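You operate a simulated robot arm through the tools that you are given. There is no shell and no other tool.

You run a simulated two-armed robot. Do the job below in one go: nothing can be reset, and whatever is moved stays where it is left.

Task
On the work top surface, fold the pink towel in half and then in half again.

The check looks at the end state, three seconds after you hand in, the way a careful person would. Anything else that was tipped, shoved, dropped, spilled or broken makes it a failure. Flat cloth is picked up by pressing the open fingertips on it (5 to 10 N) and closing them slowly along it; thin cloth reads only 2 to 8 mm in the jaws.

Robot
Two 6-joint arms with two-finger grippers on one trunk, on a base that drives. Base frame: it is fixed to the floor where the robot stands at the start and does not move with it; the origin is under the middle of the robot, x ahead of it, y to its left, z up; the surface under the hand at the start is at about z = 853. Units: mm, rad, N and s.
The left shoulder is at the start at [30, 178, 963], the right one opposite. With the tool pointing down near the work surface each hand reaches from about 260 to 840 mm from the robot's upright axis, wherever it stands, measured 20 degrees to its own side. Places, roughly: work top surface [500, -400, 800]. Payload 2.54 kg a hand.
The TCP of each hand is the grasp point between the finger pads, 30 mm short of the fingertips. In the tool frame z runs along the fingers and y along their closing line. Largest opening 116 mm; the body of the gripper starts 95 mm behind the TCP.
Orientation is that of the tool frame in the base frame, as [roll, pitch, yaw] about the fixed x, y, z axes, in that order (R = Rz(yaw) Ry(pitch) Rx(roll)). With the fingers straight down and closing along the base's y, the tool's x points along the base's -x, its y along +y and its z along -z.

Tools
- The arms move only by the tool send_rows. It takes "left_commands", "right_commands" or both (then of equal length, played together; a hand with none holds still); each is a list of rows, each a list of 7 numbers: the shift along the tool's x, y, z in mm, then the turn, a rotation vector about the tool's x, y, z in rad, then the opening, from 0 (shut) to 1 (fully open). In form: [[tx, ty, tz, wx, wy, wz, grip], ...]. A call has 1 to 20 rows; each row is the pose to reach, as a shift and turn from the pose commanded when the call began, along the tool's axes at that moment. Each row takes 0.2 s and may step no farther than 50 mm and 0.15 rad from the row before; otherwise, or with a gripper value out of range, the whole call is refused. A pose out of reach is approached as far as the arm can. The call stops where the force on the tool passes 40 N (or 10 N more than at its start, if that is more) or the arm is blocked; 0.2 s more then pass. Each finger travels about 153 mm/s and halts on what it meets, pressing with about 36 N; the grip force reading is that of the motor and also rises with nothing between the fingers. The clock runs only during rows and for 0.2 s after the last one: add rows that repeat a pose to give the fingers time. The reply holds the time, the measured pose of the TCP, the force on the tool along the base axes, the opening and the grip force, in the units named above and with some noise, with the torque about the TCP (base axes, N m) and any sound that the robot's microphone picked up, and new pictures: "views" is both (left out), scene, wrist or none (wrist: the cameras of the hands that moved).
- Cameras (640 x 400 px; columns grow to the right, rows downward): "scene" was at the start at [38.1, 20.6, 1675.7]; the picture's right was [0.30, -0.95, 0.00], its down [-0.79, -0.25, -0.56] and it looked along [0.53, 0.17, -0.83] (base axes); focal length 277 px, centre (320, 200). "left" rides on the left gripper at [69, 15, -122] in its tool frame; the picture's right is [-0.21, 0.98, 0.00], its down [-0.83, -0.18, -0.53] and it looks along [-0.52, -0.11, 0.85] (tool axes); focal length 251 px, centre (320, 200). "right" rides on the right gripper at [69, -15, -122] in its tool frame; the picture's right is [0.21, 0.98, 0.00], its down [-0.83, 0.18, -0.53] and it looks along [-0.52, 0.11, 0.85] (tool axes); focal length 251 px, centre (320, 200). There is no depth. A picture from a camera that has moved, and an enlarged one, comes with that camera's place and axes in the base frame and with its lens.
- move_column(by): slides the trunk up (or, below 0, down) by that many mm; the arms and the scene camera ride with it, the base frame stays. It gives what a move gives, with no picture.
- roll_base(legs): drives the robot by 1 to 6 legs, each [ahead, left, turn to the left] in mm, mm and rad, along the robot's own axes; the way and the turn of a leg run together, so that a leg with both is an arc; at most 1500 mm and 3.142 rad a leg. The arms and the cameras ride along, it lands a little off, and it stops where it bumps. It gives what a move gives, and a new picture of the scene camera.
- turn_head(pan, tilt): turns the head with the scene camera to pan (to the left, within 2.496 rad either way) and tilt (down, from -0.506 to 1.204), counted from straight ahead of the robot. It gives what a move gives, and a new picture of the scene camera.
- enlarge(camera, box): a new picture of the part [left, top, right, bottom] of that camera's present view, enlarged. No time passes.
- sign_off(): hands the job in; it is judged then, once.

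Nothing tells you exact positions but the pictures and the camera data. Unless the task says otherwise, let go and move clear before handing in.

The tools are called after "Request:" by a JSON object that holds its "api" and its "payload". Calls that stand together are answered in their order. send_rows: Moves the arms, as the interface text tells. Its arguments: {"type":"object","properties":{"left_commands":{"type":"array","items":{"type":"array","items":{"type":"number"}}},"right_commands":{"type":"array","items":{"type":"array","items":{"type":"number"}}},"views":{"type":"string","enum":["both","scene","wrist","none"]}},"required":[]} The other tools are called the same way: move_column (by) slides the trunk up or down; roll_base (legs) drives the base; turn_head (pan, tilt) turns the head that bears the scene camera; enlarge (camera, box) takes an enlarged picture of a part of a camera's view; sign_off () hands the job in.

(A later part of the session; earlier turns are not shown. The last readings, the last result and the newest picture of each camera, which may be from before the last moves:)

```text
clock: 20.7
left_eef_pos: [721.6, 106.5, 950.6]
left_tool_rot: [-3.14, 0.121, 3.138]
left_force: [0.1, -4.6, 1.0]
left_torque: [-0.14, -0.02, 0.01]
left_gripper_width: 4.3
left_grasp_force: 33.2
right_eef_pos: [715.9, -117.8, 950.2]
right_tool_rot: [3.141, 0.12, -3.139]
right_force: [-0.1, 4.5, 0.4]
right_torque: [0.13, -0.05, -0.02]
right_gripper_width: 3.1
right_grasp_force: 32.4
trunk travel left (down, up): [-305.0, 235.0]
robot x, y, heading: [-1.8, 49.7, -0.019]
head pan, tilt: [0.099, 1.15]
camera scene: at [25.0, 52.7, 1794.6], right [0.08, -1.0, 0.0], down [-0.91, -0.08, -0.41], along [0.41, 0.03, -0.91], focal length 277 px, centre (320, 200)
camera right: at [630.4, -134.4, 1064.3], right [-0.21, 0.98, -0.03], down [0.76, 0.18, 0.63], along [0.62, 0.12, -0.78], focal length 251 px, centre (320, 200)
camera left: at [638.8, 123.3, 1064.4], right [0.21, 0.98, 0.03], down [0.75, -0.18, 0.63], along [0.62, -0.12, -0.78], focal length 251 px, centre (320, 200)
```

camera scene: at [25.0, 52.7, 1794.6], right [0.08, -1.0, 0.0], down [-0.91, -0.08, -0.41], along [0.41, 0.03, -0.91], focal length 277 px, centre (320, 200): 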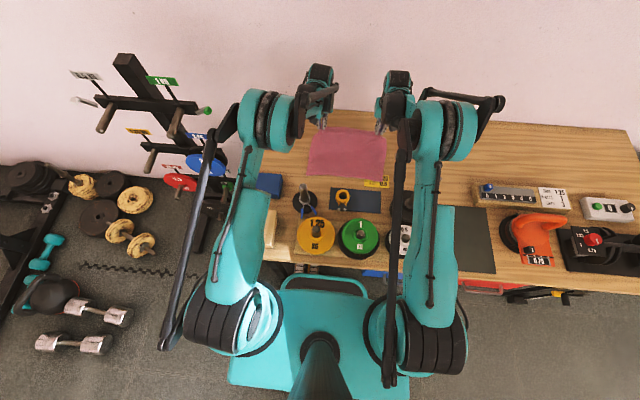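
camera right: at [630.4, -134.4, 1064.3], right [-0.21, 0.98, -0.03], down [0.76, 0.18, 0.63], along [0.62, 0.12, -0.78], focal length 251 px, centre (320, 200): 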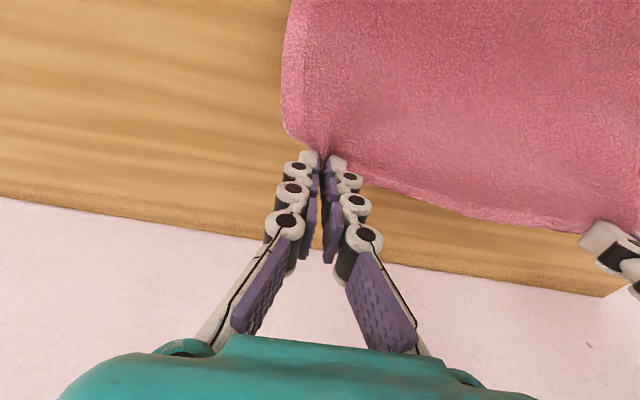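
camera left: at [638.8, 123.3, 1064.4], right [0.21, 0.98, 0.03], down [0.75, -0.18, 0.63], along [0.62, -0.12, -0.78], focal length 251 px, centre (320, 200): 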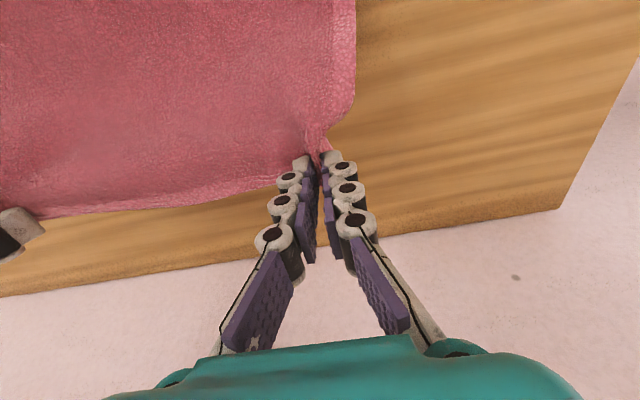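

Both corners came up cleanly, with a little tension between the hands. I'll carry the edge over towards me, bringing the hands slightly closer together.

Request:
{"api": "send_rows", "payload": {"left_commands": [[13.0, -1, -13.5, 0, 0, 0, 0], [28.4, -1.5, -24.5, 0, 0, 0, 0], [45.5, -1.5, -32.4, 0, 0, 0, 0], [63.7, -1, -37.3, 0, 0, 0, 0], [82.4, 0, -38.8, 0, 0, 0, 0], [100.6, 1, -36.9, 0, 0, 0, 0], [118.0, 2, -31.7, 0, 0, 0, 0], [133.6, 3, -23.4, 0, 0, 0, 0]], "right_commands": [[12.4, 2, -13.2, 0, 0, 0, 0], [26.9, 4, -23.9, 0, 0, 0, 0], [43.2, 5.5, -31.8, 0, 0, 0, 0], [60.6, 6.5, -36.5, 0, 0, 0, 0], [78.4, 7.5, -38, 0, 0, 0, 0], [95.8, 8.5, -36.2, 0, 0, 0, 0], [112.3, 9.5, -31.1, 0, 0, 0, 0], [127.2, 10.5, -23, 0, 0, 0, 0]], "views": "both"}}

Request:
{"api": "enlarge", "payload": {"camera": "scene", "box": [250, 60, 490, 220]}}

```text
clock: 22.5
left_eef_pos: [589.3, 109.9, 955.0]
left_tool_rot: [-3.14, 0.124, 3.14]
left_force: [-0.1, -1.0, -0.6]
left_torque: [0.05, -0.03, 0.04]
left_gripper_width: 4.2
left_grasp_force: 33.4
right_eef_pos: [586.6, -107.2, 955.4]
right_tool_rot: [-3.141, 0.12, -3.141]
right_force: [0.1, 1.0, 2.6]
right_torque: [-0.02, -0.04, 0.0]
right_gripper_width: 2.1
right_grasp_force: 31.0
trunk travel left (down, up): [-305.0, 235.0]
robot x, y, heading: [-2.0, 49.1, -0.016]
head pan, tilt: [0.099, 1.15]
camera scene: at [26.3, 52.4, 1794.5], right [0.08, -1.0, 0.0], down [-0.91, -0.08, -0.41], along [0.41, 0.03, -0.91], focal length 277 px, centre (320, 200)
camera right: at [501.9, -125.6, 1068.9], right [-0.21, 0.98, -0.03], down [0.76, 0.18, 0.63], along [0.62, 0.12, -0.78], focal length 251 px, centre (320, 200)
camera left: at [505.9, 125.8, 1068.9], right [0.21, 0.98, 0.03], down [0.75, -0.18, 0.63], along [0.62, -0.12, -0.78], focal length 251 px, centre (320, 200)
```

scene: 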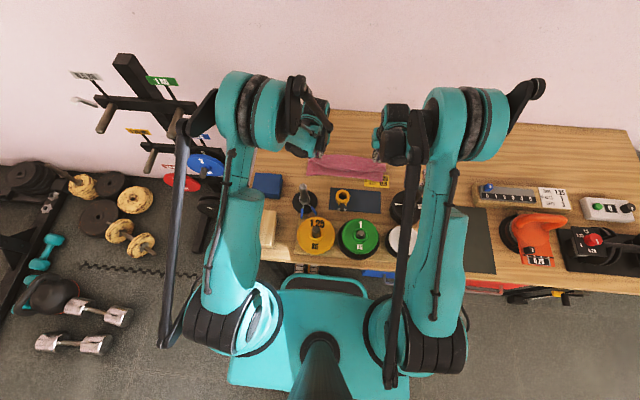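
right: 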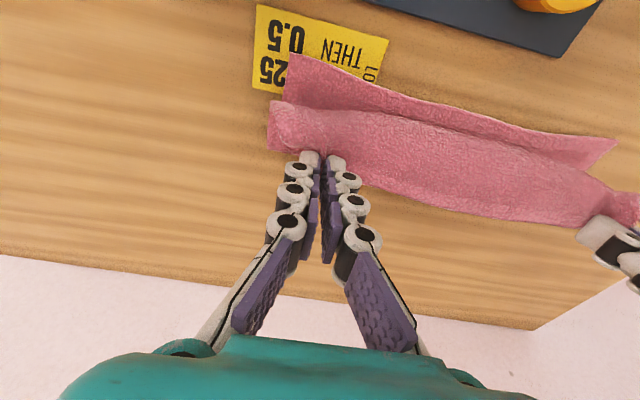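
left: 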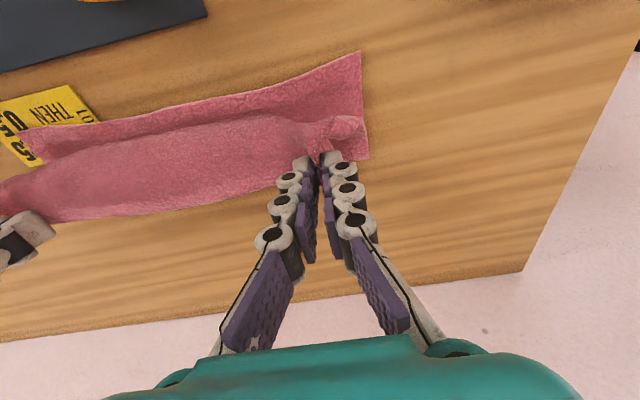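

```text
2.50 times, centred on (370, 140) of scene
camera zoom: at [26.3, 52.4, 1794.5], right [0.08, -1.0, 0.0], down [-0.91, -0.08, -0.41], along [0.41, 0.03, -0.91], focal length 693 px, centre (195, 350)
```

zoom: 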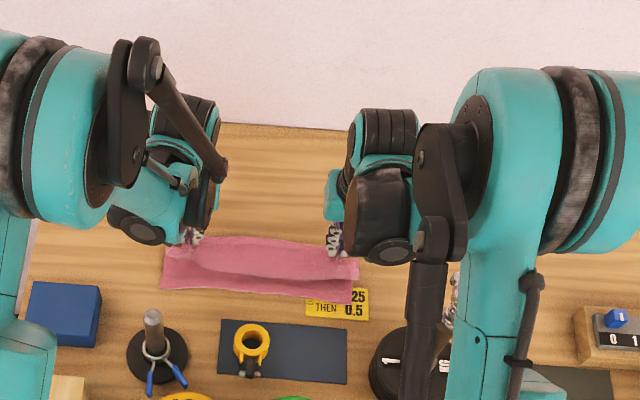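

The fold is forming well and the near edge has not been dragged. I'll bring the held edge down to just above the near edge.

Request:
{"api": "send_rows", "payload": {"left_commands": [[13.3, 0.3, 10.9, 0, 0, 0, 0], [23.7, 0.6, 24.0, 0, 0, 0, 0], [31.0, 0.9, 38.8, 0, 0, 0, 0], [34.8, 1.0, 54.8, 0, 0, 0, 0], [34.8, 1.0, 54.8, 0, 0, 0, 0]], "right_commands": [[12.7, 1, 10.5, 0, 0, 0, 0], [22.8, 2, 23.4, 0, 0, 0, 0], [29.7, 3, 37.8, 0, 0, 0, 0], [33.4, 3, 53.3, 0, 0, 0, 0], [33.4, 3, 53.3, 0, 0, 0, 0]], "views": "both"}}

Request:
{"api": "enlarge", "payload": {"camera": "scene", "box": [250, 60, 490, 220]}}

```text
clock: 23.7
left_eef_pos: [561.6, 109.4, 897.1]
left_tool_rot: [-3.141, 0.122, 3.138]
left_force: [0.0, -0.7, -0.3]
left_torque: [0.03, 0.0, 0.01]
left_gripper_width: 4.1
left_grasp_force: 33.1
right_eef_pos: [559.4, -104.8, 899.9]
right_tool_rot: [3.14, 0.12, -3.139]
right_force: [-0.6, 0.4, -0.6]
right_torque: [0.01, 0.01, 0.0]
right_gripper_width: 4.5
right_grasp_force: 33.7
trunk travel left (down, up): [-305.0, 235.0]
robot x, y, heading: [-3.3, 50.2, -0.018]
head pan, tilt: [0.099, 1.15]
camera scene: at [26.2, 52.6, 1794.5], right [0.08, -1.0, 0.0], down [-0.91, -0.08, -0.41], along [0.41, 0.03, -0.91], focal length 277 px, centre (320, 200)
camera right: at [474.0, -122.4, 1013.4], right [-0.21, 0.98, -0.03], down [0.76, 0.18, 0.63], along [0.62, 0.12, -0.78], focal length 251 px, centre (320, 200)
camera left: at [477.3, 126.1, 1011.9], right [0.21, 0.98, 0.03], down [0.75, -0.18, 0.63], along [0.62, -0.12, -0.78], focal length 251 px, centre (320, 200)
```

scene: 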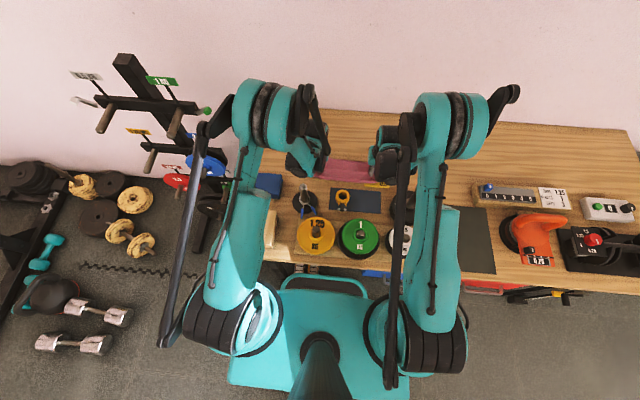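
right: 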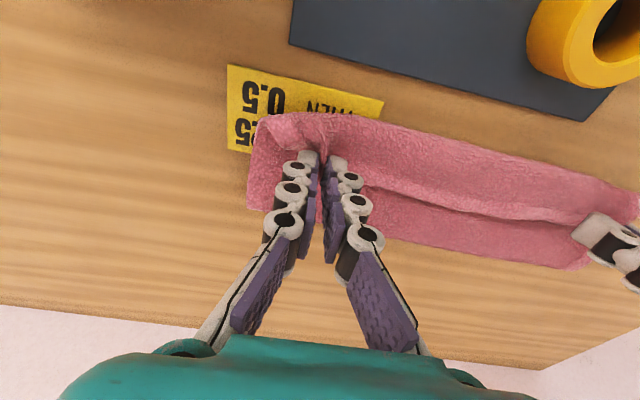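
left: 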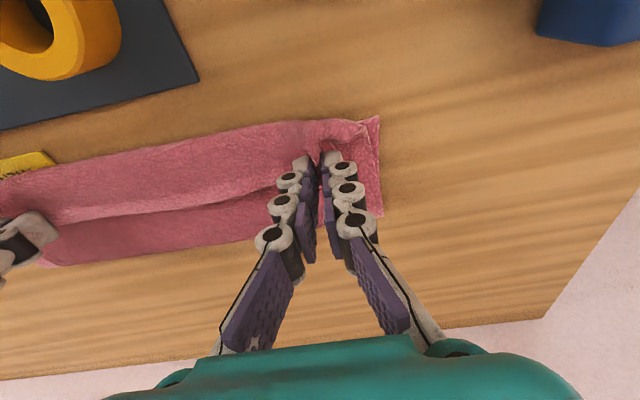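

```text
2.50 times, centred on (370, 140) of scene
camera zoom: at [26.2, 52.6, 1794.5], right [0.08, -1.0, 0.0], down [-0.91, -0.08, -0.41], along [0.41, 0.03, -0.91], focal length 693 px, centre (195, 350)
```

zoom: 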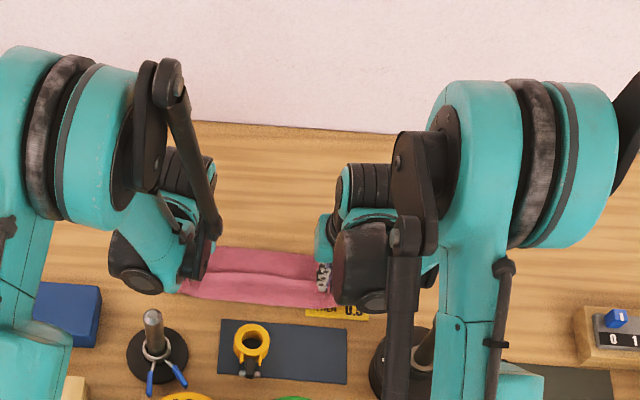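

The fold line has rolled in too far, to about x = 625 instead of 648, and the top layer is bulging over the near edge, so laying it here would not give a true half. I'll swing back up and over to the far side so the cloth re-lays, then repeat with a slacker arc.

Request:
{"api": "send_rows", "payload": {"left_commands": [[-8.2, -0.6, -18.1, 0, 0, 0, 0], [-18.6, -1.3, -37.0, 0, 0, 0, 0], [-32.3, -2, -50.5, 0, 0, 0, 0], [-53.7, -2.6, -61.0, 0, 0, 0, 0], [-79.3, -3.3, -65.0, 0, 0, 0, 0], [-104.3, -4, -63.0, 0, 0, 0, 0], [-128.4, -4.6, -54.0, 0, 0, 0, 0], [-146.8, -5.3, -39.7, 0, 0, 0, 0], [-161.5, -6, -19.8, 0, 0, 0, 0], [-170, -6.5, -6.7, 0, 0, 0, 0], [-170, -6.5, -6.7, 0, 0, 0, 0], [-170, -6.5, -6.7, 0, 0, 0, 0]], "right_commands": [[-6.1, -0.7, -17.4, 0, 0, 0, 0], [-16.0, -1.4, -32.3, 0, 0, 0, 0], [-28.6, -2.1, -44.9, 0, 0, 0, 0], [-49.9, -2.8, -54.4, 0, 0, 0, 0], [-74.5, -3.5, -58.5, 0, 0, 0, 0], [-98.5, -4.2, -56.6, 0, 0, 0, 0], [-122.6, -4.9, -47.7, 0, 0, 0, 0], [-141, -5.6, -33.4, 0, 0, 0, 0], [-155, -6.3, -15.6, 0, 0, 0, 0], [-163.7, -7, -4.4, 0, 0, 0, 0], [-163.7, -7, -4.4, 0, 0, 0, 0], [-163.7, -7, -4.4, 0, 0, 0, 0]], "views": "both"}}

Request:
{"api": "enlarge", "payload": {"camera": "scene", "box": [250, 60, 490, 220]}}

```text
clock: 26.3
left_eef_pos: [730.6, 102.6, 923.1]
left_tool_rot: [3.14, 0.12, 3.139]
left_force: [-0.4, -0.8, 0.2]
left_torque: [0.03, -0.01, 0.0]
left_gripper_width: 4.1
left_grasp_force: 32.9
right_eef_pos: [721.8, -111.3, 922.5]
right_tool_rot: [-3.142, 0.12, -3.141]
right_force: [-0.1, 0.8, -1.0]
right_torque: [0.01, 0.04, 0.02]
right_gripper_width: 4.3
right_grasp_force: 33.4
trunk travel left (down, up): [-305.0, 235.0]
robot x, y, heading: [-3.7, 49.8, -0.014]
head pan, tilt: [0.099, 1.15]
camera scene: at [27.5, 52.5, 1794.5], right [0.08, -1.0, 0.0], down [-0.91, -0.08, -0.41], along [0.41, 0.03, -0.91], focal length 277 px, centre (320, 200)
camera right: at [637.4, -129.5, 1036.6], right [-0.21, 0.98, -0.03], down [0.76, 0.18, 0.63], along [0.62, 0.12, -0.78], focal length 251 px, centre (320, 200)
camera left: at [647.3, 119.5, 1037.5], right [0.21, 0.98, 0.03], down [0.76, -0.18, 0.63], along [0.62, -0.12, -0.78], focal length 251 px, centre (320, 200)
```

scene: 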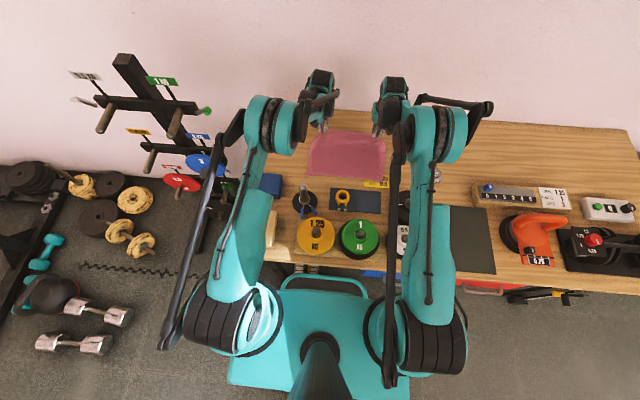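
right: 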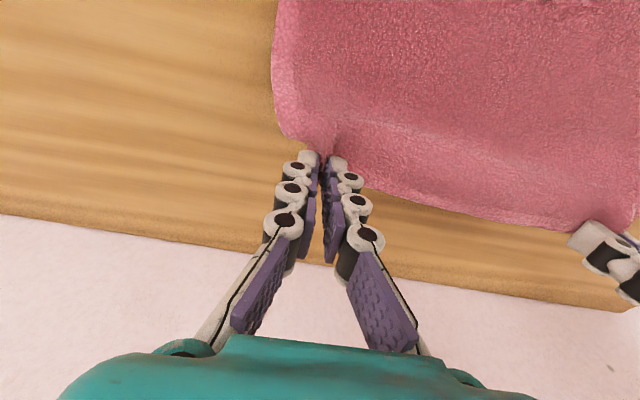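
left: 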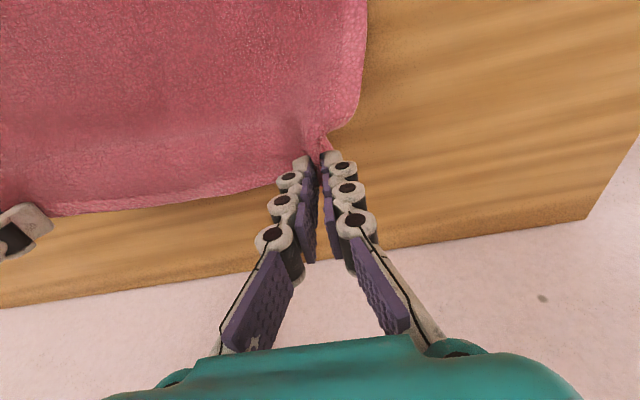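

```text
2.50 times, centred on (370, 140) of scene
camera zoom: at [27.5, 52.5, 1794.5], right [0.08, -1.0, 0.0], down [-0.91, -0.08, -0.41], along [0.41, 0.03, -0.91], focal length 693 px, centre (195, 350)
```

zoom: 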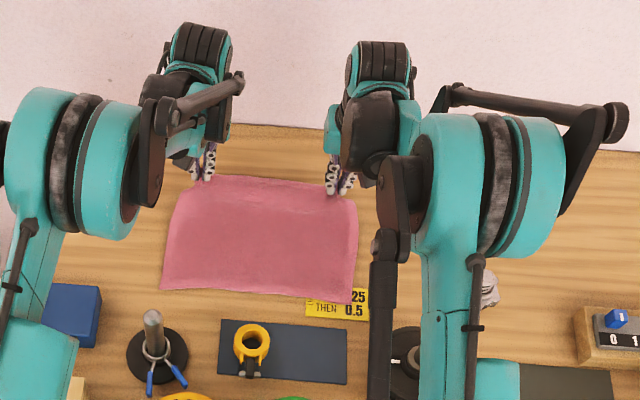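

The towel is laid back nearly flat. I'll carry it over again on a lower, slacker arc so the bottom half isn't peeled up, pausing before the end to look.

Request:
{"api": "send_rows", "payload": {"left_commands": [[9.1, 0.6, -16.2, 0, 0, 0, 0], [21.5, 1.2, -30.8, 0, 0, 0, 0], [38.1, 1.8, -42.9, 0, 0, 0, 0], [57.5, 2.4, -49.2, 0, 0, 0, 0], [77.4, 3, -51.6, 0, 0, 0, 0], [95.8, 3.6, -48.8, 0, 0, 0, 0], [112.8, 4.2, -41.8, 0, 0, 0, 0], [127, 4.8, -32.4, 0, 0, 0, 0], [139.4, 5.4, -21.8, 0, 0, 0, 0]], "right_commands": [[8.5, 0.6, -16.1, 0, 0, 0, 0], [21, 1.2, -29.7, 0, 0, 0, 0], [36.9, 1.8, -40.2, 0, 0, 0, 0], [54.2, 2.4, -46.3, 0, 0, 0, 0], [72.2, 3, -48, 0, 0, 0, 0], [89.6, 3.6, -45.6, 0, 0, 0, 0], [105.4, 4.2, -39.4, 0, 0, 0, 0], [119.6, 4.8, -30.5, 0, 0, 0, 0], [132, 5.4, -19.9, 0, 0, 0, 0]], "views": "both"}}

Request:
{"api": "enlarge", "payload": {"camera": "scene", "box": [280, 110, 420, 200]}}

```text
clock: 28.3
left_eef_pos: [588.0, 108.2, 927.4]
left_tool_rot: [3.141, 0.121, 3.141]
left_force: [0.3, -0.6, -0.2]
left_torque: [0.04, 0.0, 0.01]
left_gripper_width: 4.1
left_grasp_force: 32.8
right_eef_pos: [585.1, -106.9, 927.3]
right_tool_rot: [3.141, 0.117, -3.141]
right_force: [0.3, 0.7, -0.8]
right_torque: [0.05, 0.02, -0.04]
right_gripper_width: 3.4
right_grasp_force: 32.7
trunk travel left (down, up): [-305.0, 235.0]
robot x, y, heading: [-2.6, 48.6, -0.015]
head pan, tilt: [0.099, 1.15]
camera scene: at [27.0, 52.8, 1794.5], right [0.08, -1.0, 0.0], down [-0.91, -0.08, -0.41], along [0.41, 0.03, -0.91], focal length 277 px, centre (320, 200)
camera right: at [501.1, -124.6, 1040.7], right [-0.21, 0.98, -0.03], down [0.76, 0.18, 0.63], along [0.62, 0.11, -0.78], focal length 251 px, centre (320, 200)
camera left: at [504.4, 124.7, 1042.7], right [0.21, 0.98, 0.03], down [0.76, -0.18, 0.63], along [0.62, -0.12, -0.78], focal length 251 px, centre (320, 200)
```

scene: 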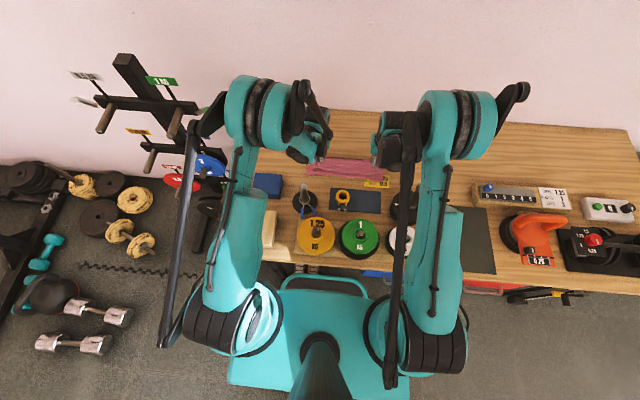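
right: 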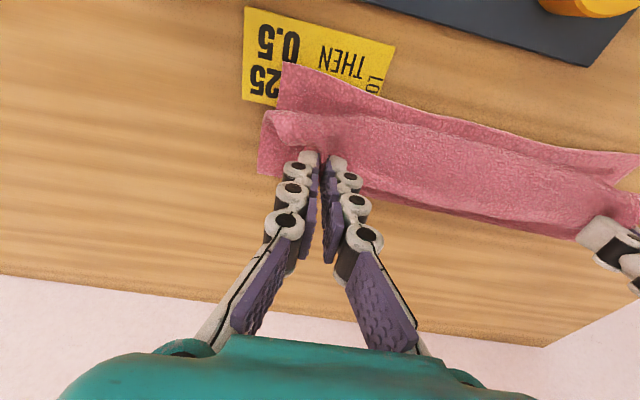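
left: 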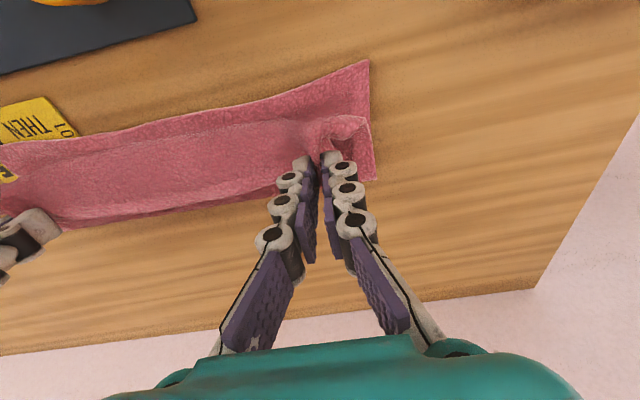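

```text
4.44 times, centred on (350, 155) of scene
camera zoom: at [27.0, 52.8, 1794.5], right [0.08, -1.0, 0.0], down [-0.91, -0.08, -0.41], along [0.41, 0.03, -0.91], focal length 1232 px, centre (187, 400)
```

zoom: 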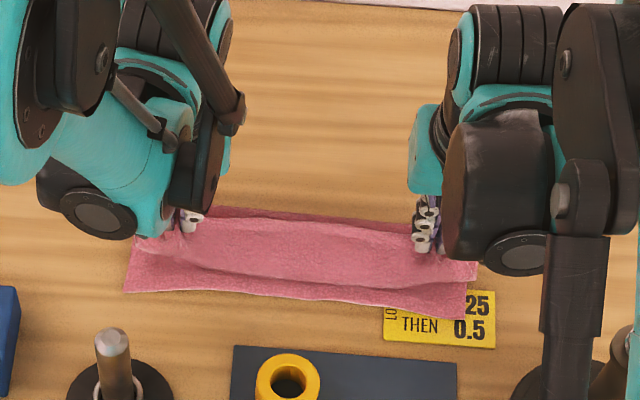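

The fold line is holding at about x = 635–640 this time. I'll lower the edge to the near edge with just a little slack left.

Request:
{"api": "send_rows", "payload": {"left_commands": [[9, 0.3, 3.4, 0, 0, 0, 0], [18, 0.6, 6.9, 0, 0, 0, 0], [27.2, 1, 16.9, 0, 0, 0, 0], [33.3, 1.5, 25.2, 0, 0, 0, 0], [33.3, 1.5, 25.2, 0, 0, 0, 0]], "right_commands": [[9, 0.5, 3.4, 0, 0, 0, 0], [18, 1, 6.9, 0, 0, 0, 0], [27.7, 1.5, 16.4, 0, 0, 0, 0], [34.8, 2.5, 24.5, 0, 0, 0, 0], [34.8, 2.5, 24.5, 0, 0, 0, 0]], "views": "both"}}

Request:
{"api": "enlarge", "payload": {"camera": "scene", "box": [280, 110, 420, 200]}}

```text
clock: 29.5
left_eef_pos: [560.1, 109.0, 896.7]
left_tool_rot: [-3.139, 0.121, 3.14]
left_force: [0.1, 0.2, -0.1]
left_torque: [0.01, -0.02, 0.04]
left_gripper_width: 4.1
left_grasp_force: 32.3
right_eef_pos: [558.0, -104.5, 898.1]
right_tool_rot: [-3.141, 0.118, -3.14]
right_force: [-0.3, 0.9, 0.7]
right_torque: [0.05, -0.01, -0.07]
right_gripper_width: 3.6
right_grasp_force: 32.3
trunk travel left (down, up): [-305.0, 235.0]
robot x, y, heading: [-0.8, 46.5, -0.016]
head pan, tilt: [0.099, 1.15]
camera scene: at [26.9, 52.5, 1794.5], right [0.08, -1.0, 0.0], down [-0.91, -0.08, -0.41], along [0.41, 0.03, -0.91], focal length 277 px, centre (320, 200)
camera right: at [473.0, -122.3, 1011.5], right [-0.21, 0.98, -0.03], down [0.76, 0.18, 0.63], along [0.62, 0.12, -0.78], focal length 251 px, centre (320, 200)
camera left: at [475.1, 125.4, 1011.3], right [0.21, 0.98, 0.03], down [0.76, -0.18, 0.63], along [0.62, -0.12, -0.78], focal length 251 px, centre (320, 200)
```

scene: 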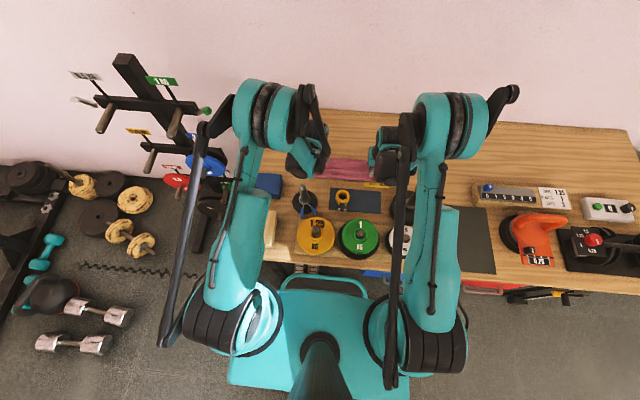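
right: 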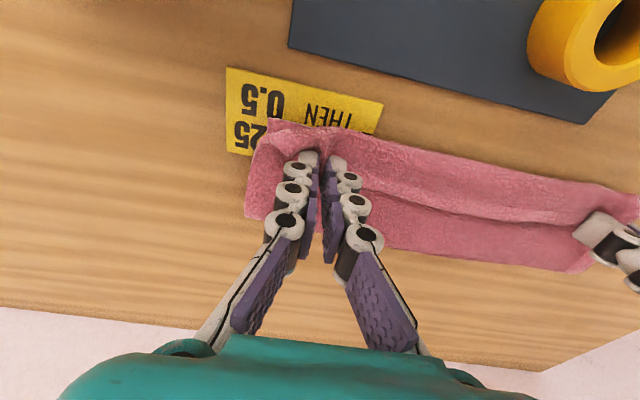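
left: 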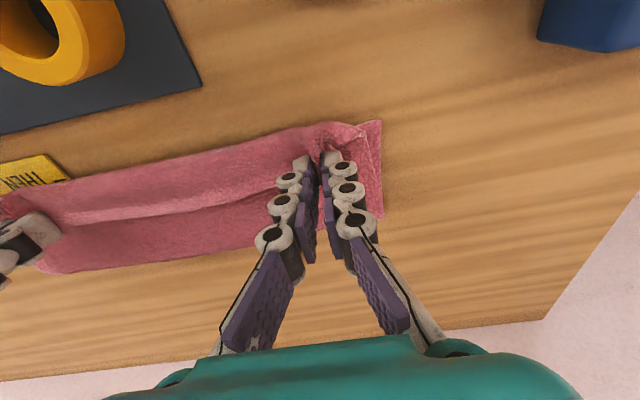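

```text
4.44 times, centred on (350, 155) of scene
camera zoom: at [26.9, 52.5, 1794.5], right [0.08, -1.0, 0.0], down [-0.91, -0.08, -0.41], along [0.41, 0.03, -0.91], focal length 1232 px, centre (187, 400)
```

zoom: 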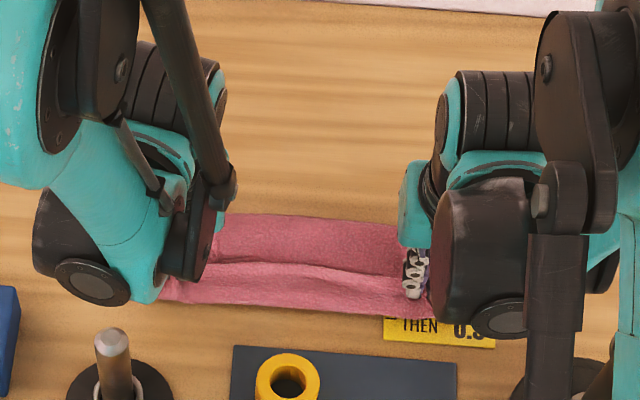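

The top layer still curls towards me, because the cloth leaves these pads in the -x direction. I'll put the towel back flat, let go, and re-grasp with the fingers closing along x so the cloth hangs straight from the fingertips.

Request:
{"api": "send_rows", "payload": {"left_commands": [[-8.2, -0.5, -18.1, 0, 0, 0, 0], [-18.3, -1, -35.1, 0, 0, 0, 0], [-34, -1.5, -48.3, 0, 0, 0, 0], [-55.3, -2, -57.8, 0, 0, 0, 0], [-81, -2.5, -61.8, 0, 0, 0, 0], [-105.9, -3, -59.8, 0, 0, 0, 0], [-130, -3.5, -50.8, 0, 0, 0, 0], [-150.3, -4, -35.3, 0, 0, 0, 0], [-166.1, -4.5, -16.2, 0, 0, 0, 0], [-179, -5, 2.4, 0, 0, 0, 0], [-187.1, -5.5, 18.5, 0, 0, 0, 0], [-190.5, -6, 32, 0, 0, 0, 0], [-190.3, -6, 33, 0, 0, 0, 0], [-190.3, -6, 33, 0, 0, 0, 0.04], [-190.3, -6, 33, 0, 0, 0, 0.1], [-190.3, -6, 33, 0, 0, 0, 0.2], [-190.3, -6, 33, 0, 0, 0, 0.3], [-190.3, -6, 33, 0, 0, 0, 0.4]], "right_commands": [[-7.9, -1, -18.2, 0, 0, 0, 0], [-17.2, -2, -34.2, 0, 0, 0, 0], [-32.8, -3, -46.4, 0, 0, 0, 0], [-53, -4, -55.1, 0, 0, 0, 0], [-76.5, -5, -58.3, 0, 0, 0, 0], [-100.5, -6, -56.4, 0, 0, 0, 0], [-123.6, -7, -47.6, 0, 0, 0, 0], [-143, -8, -33.1, 0, 0, 0, 0], [-158, -9, -15.2, 0, 0, 0, 0], [-169.9, -10, 2.4, 0, 0, 0, 0], [-178.1, -11, 18.4, 0, 0, 0, 0], [-180.5, -12, 31.8, 0, 0, 0, 0], [-180.2, -12, 32.8, 0, 0, 0, 0], [-180.2, -12, 32.8, 0, 0, 0, 0.04], [-180.2, -12, 32.8, 0, 0, 0, 0.1], [-180.2, -12, 32.8, 0, 0, 0, 0.2], [-180.2, -12, 32.8, 0, 0, 0, 0.3], [-180.2, -12, 32.8, 0, 0, 0, 0.4]], "views": "wrist"}}

```text
clock: 33.3
left_eef_pos: [750.7, 104.2, 889.7]
left_tool_rot: [-3.14, 0.12, 3.14]
left_force: [0.0, 0.4, -0.7]
left_torque: [0.01, 0.05, -0.03]
left_gripper_width: 46.3
left_grasp_force: 0.1
right_eef_pos: [741.2, -116.4, 887.0]
right_tool_rot: [-3.14, 0.118, -3.139]
right_force: [0.5, 0.0, -0.1]
right_torque: [-0.01, 0.0, 0.0]
right_gripper_width: 46.4
right_grasp_force: 0.1
trunk travel left (down, up): [-305.0, 235.0]
robot x, y, heading: [-2.0, 49.3, -0.017]
head pan, tilt: [0.099, 1.15]
camera right: at [656.5, -134.3, 1000.3], right [-0.21, 0.98, -0.03], down [0.76, 0.18, 0.63], along [0.62, 0.12, -0.78], focal length 251 px, centre (320, 200)
camera left: at [667.5, 120.6, 1004.3], right [0.21, 0.98, 0.03], down [0.76, -0.18, 0.63], along [0.62, -0.12, -0.78], focal length 251 px, centre (320, 200)
```

right: 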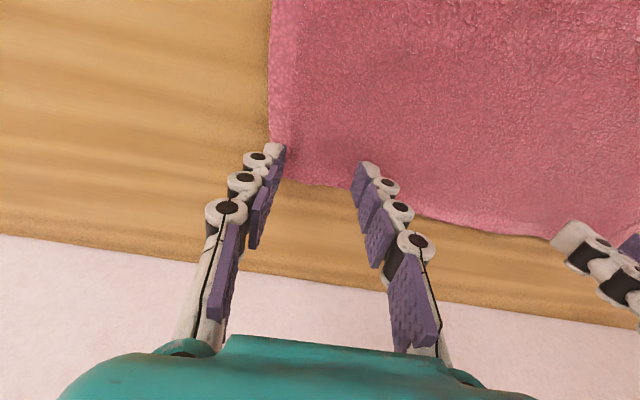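
left: 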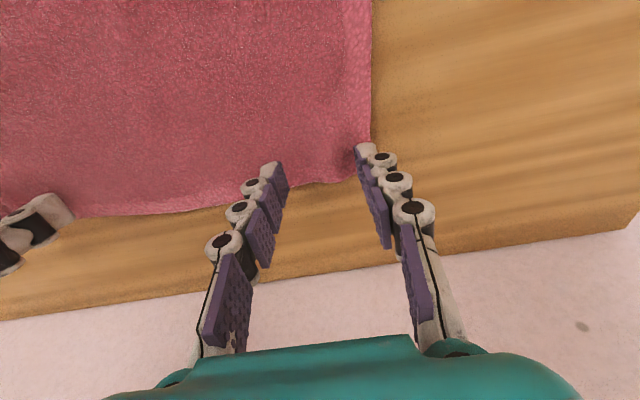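

The towel relaxed completely flat after release, so it springs back nicely. I'll lift off, level the hands, and turn each gripper a quarter turn so the fingers close along x.

Request:
{"api": "send_rows", "payload": {"left_commands": [[0, 0, -20, 0, 0, 0, 0.4], [0, 0, -45, 0, 0.06, 0, 0.4], [2, 0, -70, 0, 0.12, 0, 0.4], [15, 0, -80, 0, 0.12, 0, 0.4]], "right_commands": [[0, 0, -20, 0, 0, 0, 0.4], [0, 0, -45, 0, 0.06, 0, 0.4], [2, 0, -70, 0, 0.12, 0, 0.4], [15, 0, -80, 0, 0.12, 0, 0.4]], "views": "none"}}

Request:
{"api": "send_rows", "payload": {"left_commands": [[0, 0, 0, 0, 0, -0.1428, 0.4], [0, 0, 0, 0, 0, -0.2856, 0.4], [0, 0, 0, 0, 0, -0.4284, 0.4], [0, 0, 0, 0, 0, -0.5712, 0.4], [0, 0, 0, 0, 0, -0.714, 0.4], [0, 0, 0, 0, 0, -0.8568, 0.4], [0, 0, 0, 0, 0, -0.9996, 0.4], [0, 0, 0, 0, 0, -1.1424, 0.4], [0, 0, 0, 0, 0, -1.2852, 0.4], [0, 0, 0, 0, 0, -1.428, 0.4], [0, 0, 0, 0, 0, -1.5708, 0.4]], "right_commands": [[0, 0, 0, 0, 0, 0.1428, 0.4], [0, 0, 0, 0, 0, 0.2856, 0.4], [0, 0, 0, 0, 0, 0.4284, 0.4], [0, 0, 0, 0, 0, 0.5712, 0.4], [0, 0, 0, 0, 0, 0.714, 0.4], [0, 0, 0, 0, 0, 0.8568, 0.4], [0, 0, 0, 0, 0, 0.9996, 0.4], [0, 0, 0, 0, 0, 1.1424, 0.4], [0, 0, 0, 0, 0, 1.2852, 0.4], [0, 0, 0, 0, 0, 1.428, 0.4], [0, 0, 0, 0, 0, 1.5708, 0.4]], "views": "both"}}

Request:
{"api": "enlarge", "payload": {"camera": "scene", "box": [280, 100, 420, 200]}}

```text
clock: 34.3
left_eef_pos: [725.6, 105.8, 967.5]
left_tool_rot: [3.139, 0.001, 3.14]
left_force: [0.1, 1.0, 0.6]
left_torque: [0.0, -0.04, 0.01]
left_gripper_width: 46.5
left_grasp_force: 0.1
right_eef_pos: [713.4, -115.2, 964.1]
right_tool_rot: [3.141, -0.001, -3.14]
right_force: [-0.9, -0.1, 1.0]
right_torque: [-0.02, -0.02, -0.01]
right_gripper_width: 46.1
right_grasp_force: 0.0
trunk travel left (down, up): [-305.0, 235.0]
robot x, y, heading: [-4.3, 48.2, -0.013]
head pan, tilt: [0.099, 1.15]
```

```text
clock: 36.7
left_eef_pos: [729.0, 103.4, 966.5]
left_tool_rot: [-3.14, -0.002, -1.57]
left_force: [0.5, -0.5, 0.4]
left_torque: [0.01, 0.01, -0.03]
left_gripper_width: 46.4
left_grasp_force: 0.1
right_eef_pos: [714.2, -116.3, 964.3]
right_tool_rot: [-3.14, 0.0, 1.57]
right_force: [0.2, 0.3, 0.1]
right_torque: [0.0, 0.01, -0.01]
right_gripper_width: 46.3
right_grasp_force: 0.1
trunk travel left (down, up): [-305.0, 235.0]
robot x, y, heading: [0.5, 46.7, -0.015]
head pan, tilt: [0.099, 1.15]
camera scene: at [27.0, 52.5, 1794.5], right [0.08, -1.0, 0.0], down [-0.91, -0.08, -0.41], along [0.41, 0.03, -0.91], focal length 277 px, centre (320, 200)
camera right: at [699.0, -49.1, 1088.0], right [0.98, 0.21, 0.0], down [0.18, -0.83, 0.53], along [0.11, -0.52, -0.85], focal length 251 px, centre (320, 200)
camera left: at [711.5, 35.9, 1090.5], right [-0.98, 0.21, 0.0], down [0.18, 0.83, 0.53], along [0.12, 0.52, -0.85], focal length 251 px, centre (320, 200)
```

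scene: 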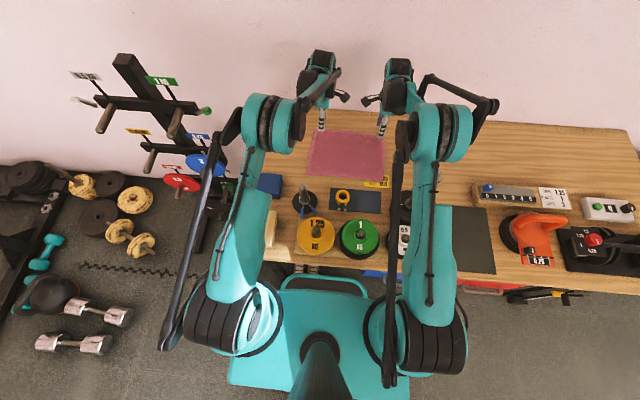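
right: 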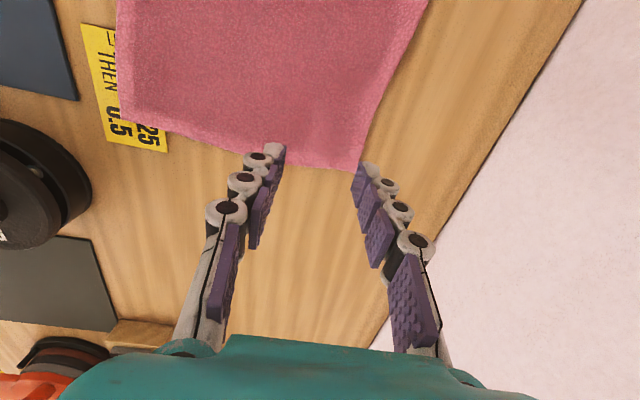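
left: 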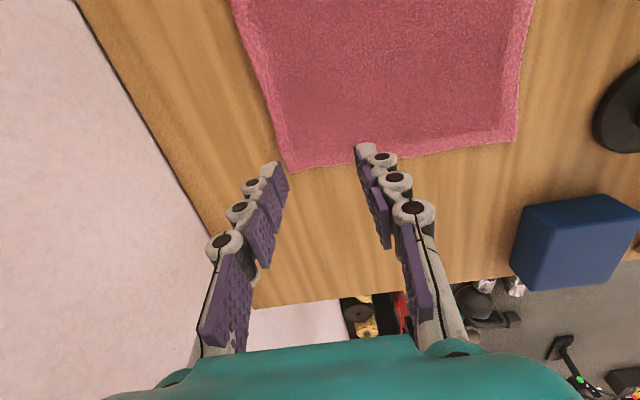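

```text
4.00 times, centred on (350, 150) of scene
camera zoom: at [27.0, 52.5, 1794.5], right [0.08, -1.0, 0.0], down [-0.91, -0.08, -0.41], along [0.41, 0.03, -0.91], focal length 1108 px, centre (200, 400)
```

zoom: 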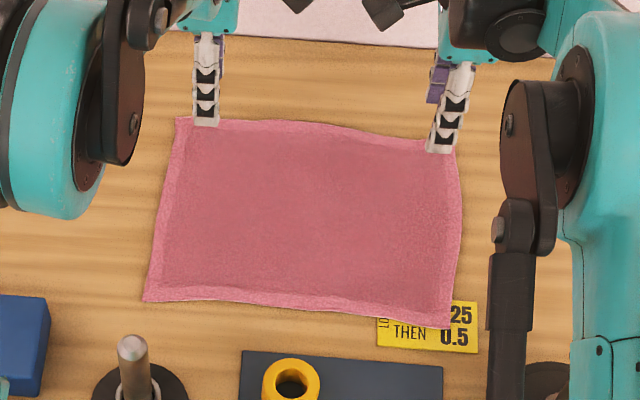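

The turn worked, and I now read the corners as about A(764,137), B(753,-151), C(539,-143), D(545,151). I'll lower to just above the far edge with a narrow opening, near each corner.

Request:
{"api": "send_rows", "payload": {"left_commands": [[-6, -6, 25, 0, 0, 0, 0.3], [-12.6, -13, 50, 0, 0, 0, 0.24], [-12.6, -13, 66, 0, 0, 0, 0.24], [-12.6, -13, 72, 0, 0, 0, 0.24], [-12.6, -13, 72, 0, 0, 0, 0.24]], "right_commands": [[-7, 9, 25, 0, 0, 0, 0.3], [-14.7, 17.8, 50, 0, 0, 0, 0.24], [-14.7, 17.8, 64, 0, 0, 0, 0.24], [-14.7, 17.8, 70, 0, 0, 0, 0.24], [-14.7, 17.8, 70, 0, 0, 0, 0.24]], "views": "wrist"}}

```text
clock: 37.9
left_eef_pos: [739.5, 116.6, 895.7]
left_tool_rot: [-3.139, 0.001, -1.574]
left_force: [-1.0, 0.0, -0.4]
left_torque: [0.0, 0.0, 0.01]
left_gripper_width: 27.7
left_grasp_force: 0.0
right_eef_pos: [731.0, -130.9, 895.4]
right_tool_rot: [-3.141, 0.001, 1.57]
right_force: [0.3, 0.2, 0.2]
right_torque: [0.0, 0.0, -0.01]
right_gripper_width: 27.8
right_grasp_force: 0.0
trunk travel left (down, up): [-305.0, 235.0]
robot x, y, heading: [-4.3, 46.7, -0.021]
head pan, tilt: [0.099, 1.15]
camera right: at [715.4, -65.2, 1017.7], right [0.98, 0.22, 0.0], down [0.18, -0.83, 0.53], along [0.11, -0.52, -0.85], focal length 251 px, centre (320, 200)
camera left: at [723.7, 48.4, 1018.7], right [-0.98, 0.22, 0.0], down [0.18, 0.83, 0.53], along [0.12, 0.52, -0.85], focal length 251 px, centre (320, 200)
```

right: 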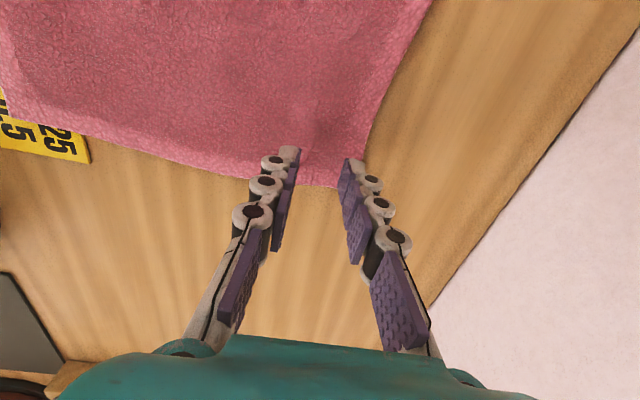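
left: 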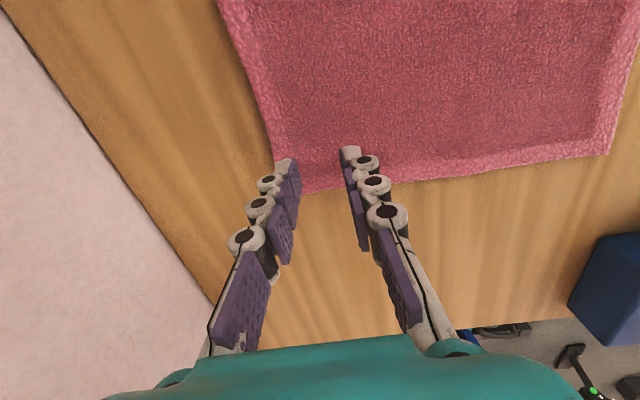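

Request:
{"api": "send_rows", "payload": {"left_commands": [[0, 0, 6, 0, 0, 0, 0.24], [0, 0, 9, 0, 0, 0, 0.24], [0, 0, 11, 0, 0, 0, 0.24], [0, 0, 11, 0, 0, 0, 0.24]], "right_commands": [[0, 0, 6, 0, 0, 0, 0.24], [0, 0, 9, 0, 0, 0, 0.24], [0, 0, 11, 0, 0, 0, 0.24], [0, 0, 11, 0, 0, 0, 0.24]], "views": "none"}}

```text
clock: 38.9
left_eef_pos: [739.5, 114.9, 883.9]
left_tool_rot: [-3.14, 0.001, -1.573]
left_force: [0.4, 0.5, 0.2]
left_torque: [-0.01, -0.03, -0.01]
left_gripper_width: 27.8
left_grasp_force: 0.1
right_eef_pos: [733.7, -131.8, 883.1]
right_tool_rot: [-3.141, 0.001, 1.571]
right_force: [0.5, 0.1, 3.6]
right_torque: [0.02, -0.04, -0.01]
right_gripper_width: 27.8
right_grasp_force: 0.0
trunk travel left (down, up): [-305.0, 235.0]
robot x, y, heading: [-2.0, 51.1, -0.018]
head pan, tilt: [0.099, 1.15]
```

Request:
{"api": "send_rows", "payload": {"left_commands": [[0, 0, 0.8, 0, 0, 0, 0.24], [0, 0, 1.4, 0, 0, 0, 0.24], [0, 0, 1.4, 0, 0, 0, 0.24]], "right_commands": [[0, 0, 0.3, 0, 0, 0, 0.24], [0, 0, 0.4, 0, 0, 0, 0.24], [0, 0, 0.4, 0, 0, 0, 0.24]], "views": "none"}}

```text
clock: 39.7
left_eef_pos: [739.2, 116.5, 882.9]
left_tool_rot: [-3.139, 0.0, -1.572]
left_force: [-0.5, -0.9, 4.2]
left_torque: [-0.01, 0.05, -0.01]
left_gripper_width: 27.4
left_grasp_force: 0.0
right_eef_pos: [732.7, -131.4, 884.2]
right_tool_rot: [-3.139, 0.0, 1.569]
right_force: [-0.5, 0.9, 1.7]
right_torque: [0.0, -0.01, 0.01]
right_gripper_width: 27.6
right_grasp_force: 0.0
trunk travel left (down, up): [-305.0, 235.0]
robot x, y, heading: [-2.0, 46.7, -0.015]
head pan, tilt: [0.099, 1.15]
```

Request:
{"api": "send_rows", "payload": {"left_commands": [[0, 0, 0.3, 0, 0, 0, 0.24], [0, 0, 0.3, 0, 0, 0, 0.22], [0, 0, 0.3, 0, 0, 0, 0.2], [0, 0, 0.3, 0, 0, 0, 0.18], [0, 0, 0.3, 0, 0, 0, 0.16], [0, 0, 0.3, 0, 0, 0, 0.14]], "right_commands": [[0, 0, 0.5, 0, 0, 0, 0.24], [0, 0, 0.7, 0, 0, 0, 0.22], [0, 0, 0.7, 0, 0, 0, 0.2], [0, 0, 0.7, 0, 0, 0, 0.18], [0, 0, 0.7, 0, 0, 0, 0.16], [0, 0, 0.7, 0, 0, 0, 0.14]], "views": "wrist"}}

```text
clock: 41.1
left_eef_pos: [738.8, 115.8, 882.5]
left_tool_rot: [-3.14, 0.0, -1.572]
left_force: [1.2, -0.2, 3.3]
left_torque: [-0.03, 0.03, 0.02]
left_gripper_width: 15.1
left_grasp_force: 0.1
right_eef_pos: [732.3, -130.8, 882.9]
right_tool_rot: [-3.14, 0.0, 1.571]
right_force: [-0.9, 0.0, 2.6]
right_torque: [0.0, 0.03, 0.02]
right_gripper_width: 15.7
right_grasp_force: 0.0
trunk travel left (down, up): [-305.0, 235.0]
robot x, y, heading: [-1.9, 48.8, -0.014]
head pan, tilt: [0.099, 1.15]
camera right: at [715.5, -64.6, 1005.9], right [0.98, 0.22, 0.0], down [0.18, -0.83, 0.53], along [0.11, -0.52, -0.85], focal length 251 px, centre (320, 200)
camera left: at [724.1, 47.9, 1006.1], right [-0.98, 0.22, 0.0], down [0.18, 0.83, 0.53], along [0.12, 0.52, -0.85], focal length 251 px, centre (320, 200)
```

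right: 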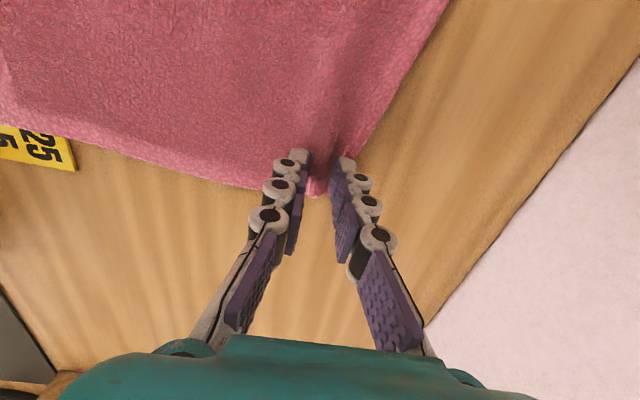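
left: 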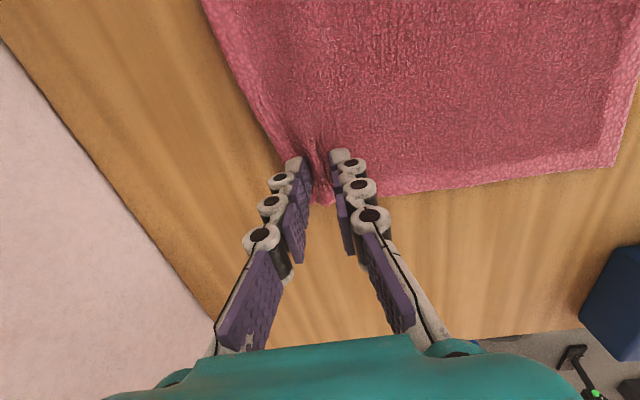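

Small ridges are forming at both corners along the far edge. I'll close fully and hold.

Request:
{"api": "send_rows", "payload": {"left_commands": [[0, 0, 0.2, 0, 0, 0, 0.12], [0, 0, 0.2, 0, 0, 0, 0.1], [0, 0, 0.2, 0, 0, 0, 0.08], [0, 0, 0.2, 0, 0, 0, 0.06], [0, 0, 0.2, 0, 0, 0, 0.04], [0, 0, 0.2, 0, 0, 0, 0.02], [0, 0, 0.2, 0, 0, 0, 0], [0, 0, 0.2, 0, 0, 0, 0], [0, 0, 0.2, 0, 0, 0, 0]], "right_commands": [[0, 0, 0.3, 0, 0, 0, 0.12], [0, 0, 0.3, 0, 0, 0, 0.1], [0, 0, 0.3, 0, 0, 0, 0.08], [0, 0, 0.3, 0, 0, 0, 0.06], [0, 0, 0.3, 0, 0, 0, 0.04], [0, 0, 0.3, 0, 0, 0, 0.02], [0, 0, 0.3, 0, 0, 0, 0], [0, 0, 0.3, 0, 0, 0, 0], [0, 0, 0.3, 0, 0, 0, 0]], "views": "wrist"}}

```text
clock: 43.1
left_eef_pos: [740.3, 115.5, 881.8]
left_tool_rot: [-3.14, -0.001, -1.572]
left_force: [0.4, 0.6, 1.8]
left_torque: [0.03, 0.0, -0.03]
left_gripper_width: 3.3
left_grasp_force: 30.3
right_eef_pos: [733.1, -131.7, 881.8]
right_tool_rot: [-3.139, 0.001, 1.57]
right_force: [0.2, 0.1, 0.0]
right_torque: [-0.03, 0.04, 0.03]
right_gripper_width: 4.9
right_grasp_force: 34.9
trunk travel left (down, up): [-305.0, 235.0]
robot x, y, heading: [-2.3, 46.0, -0.019]
head pan, tilt: [0.099, 1.15]
camera right: at [715.8, -65.1, 1005.2], right [0.98, 0.22, 0.0], down [0.18, -0.83, 0.53], along [0.11, -0.52, -0.85], focal length 251 px, centre (320, 200)
camera left: at [723.8, 48.0, 1005.3], right [-0.98, 0.22, 0.0], down [0.18, 0.83, 0.53], along [0.12, 0.52, -0.85], focal length 251 px, centre (320, 200)
```

right: 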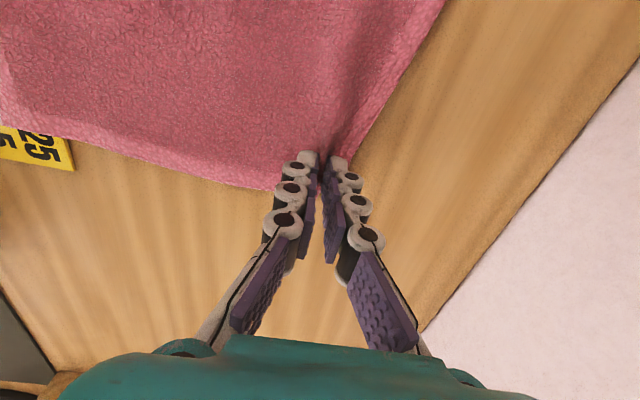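
left: 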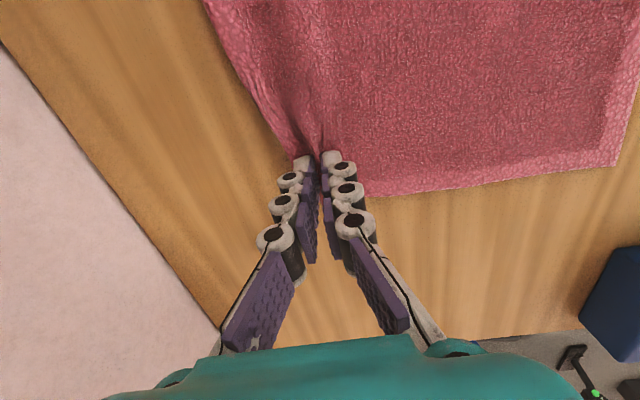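

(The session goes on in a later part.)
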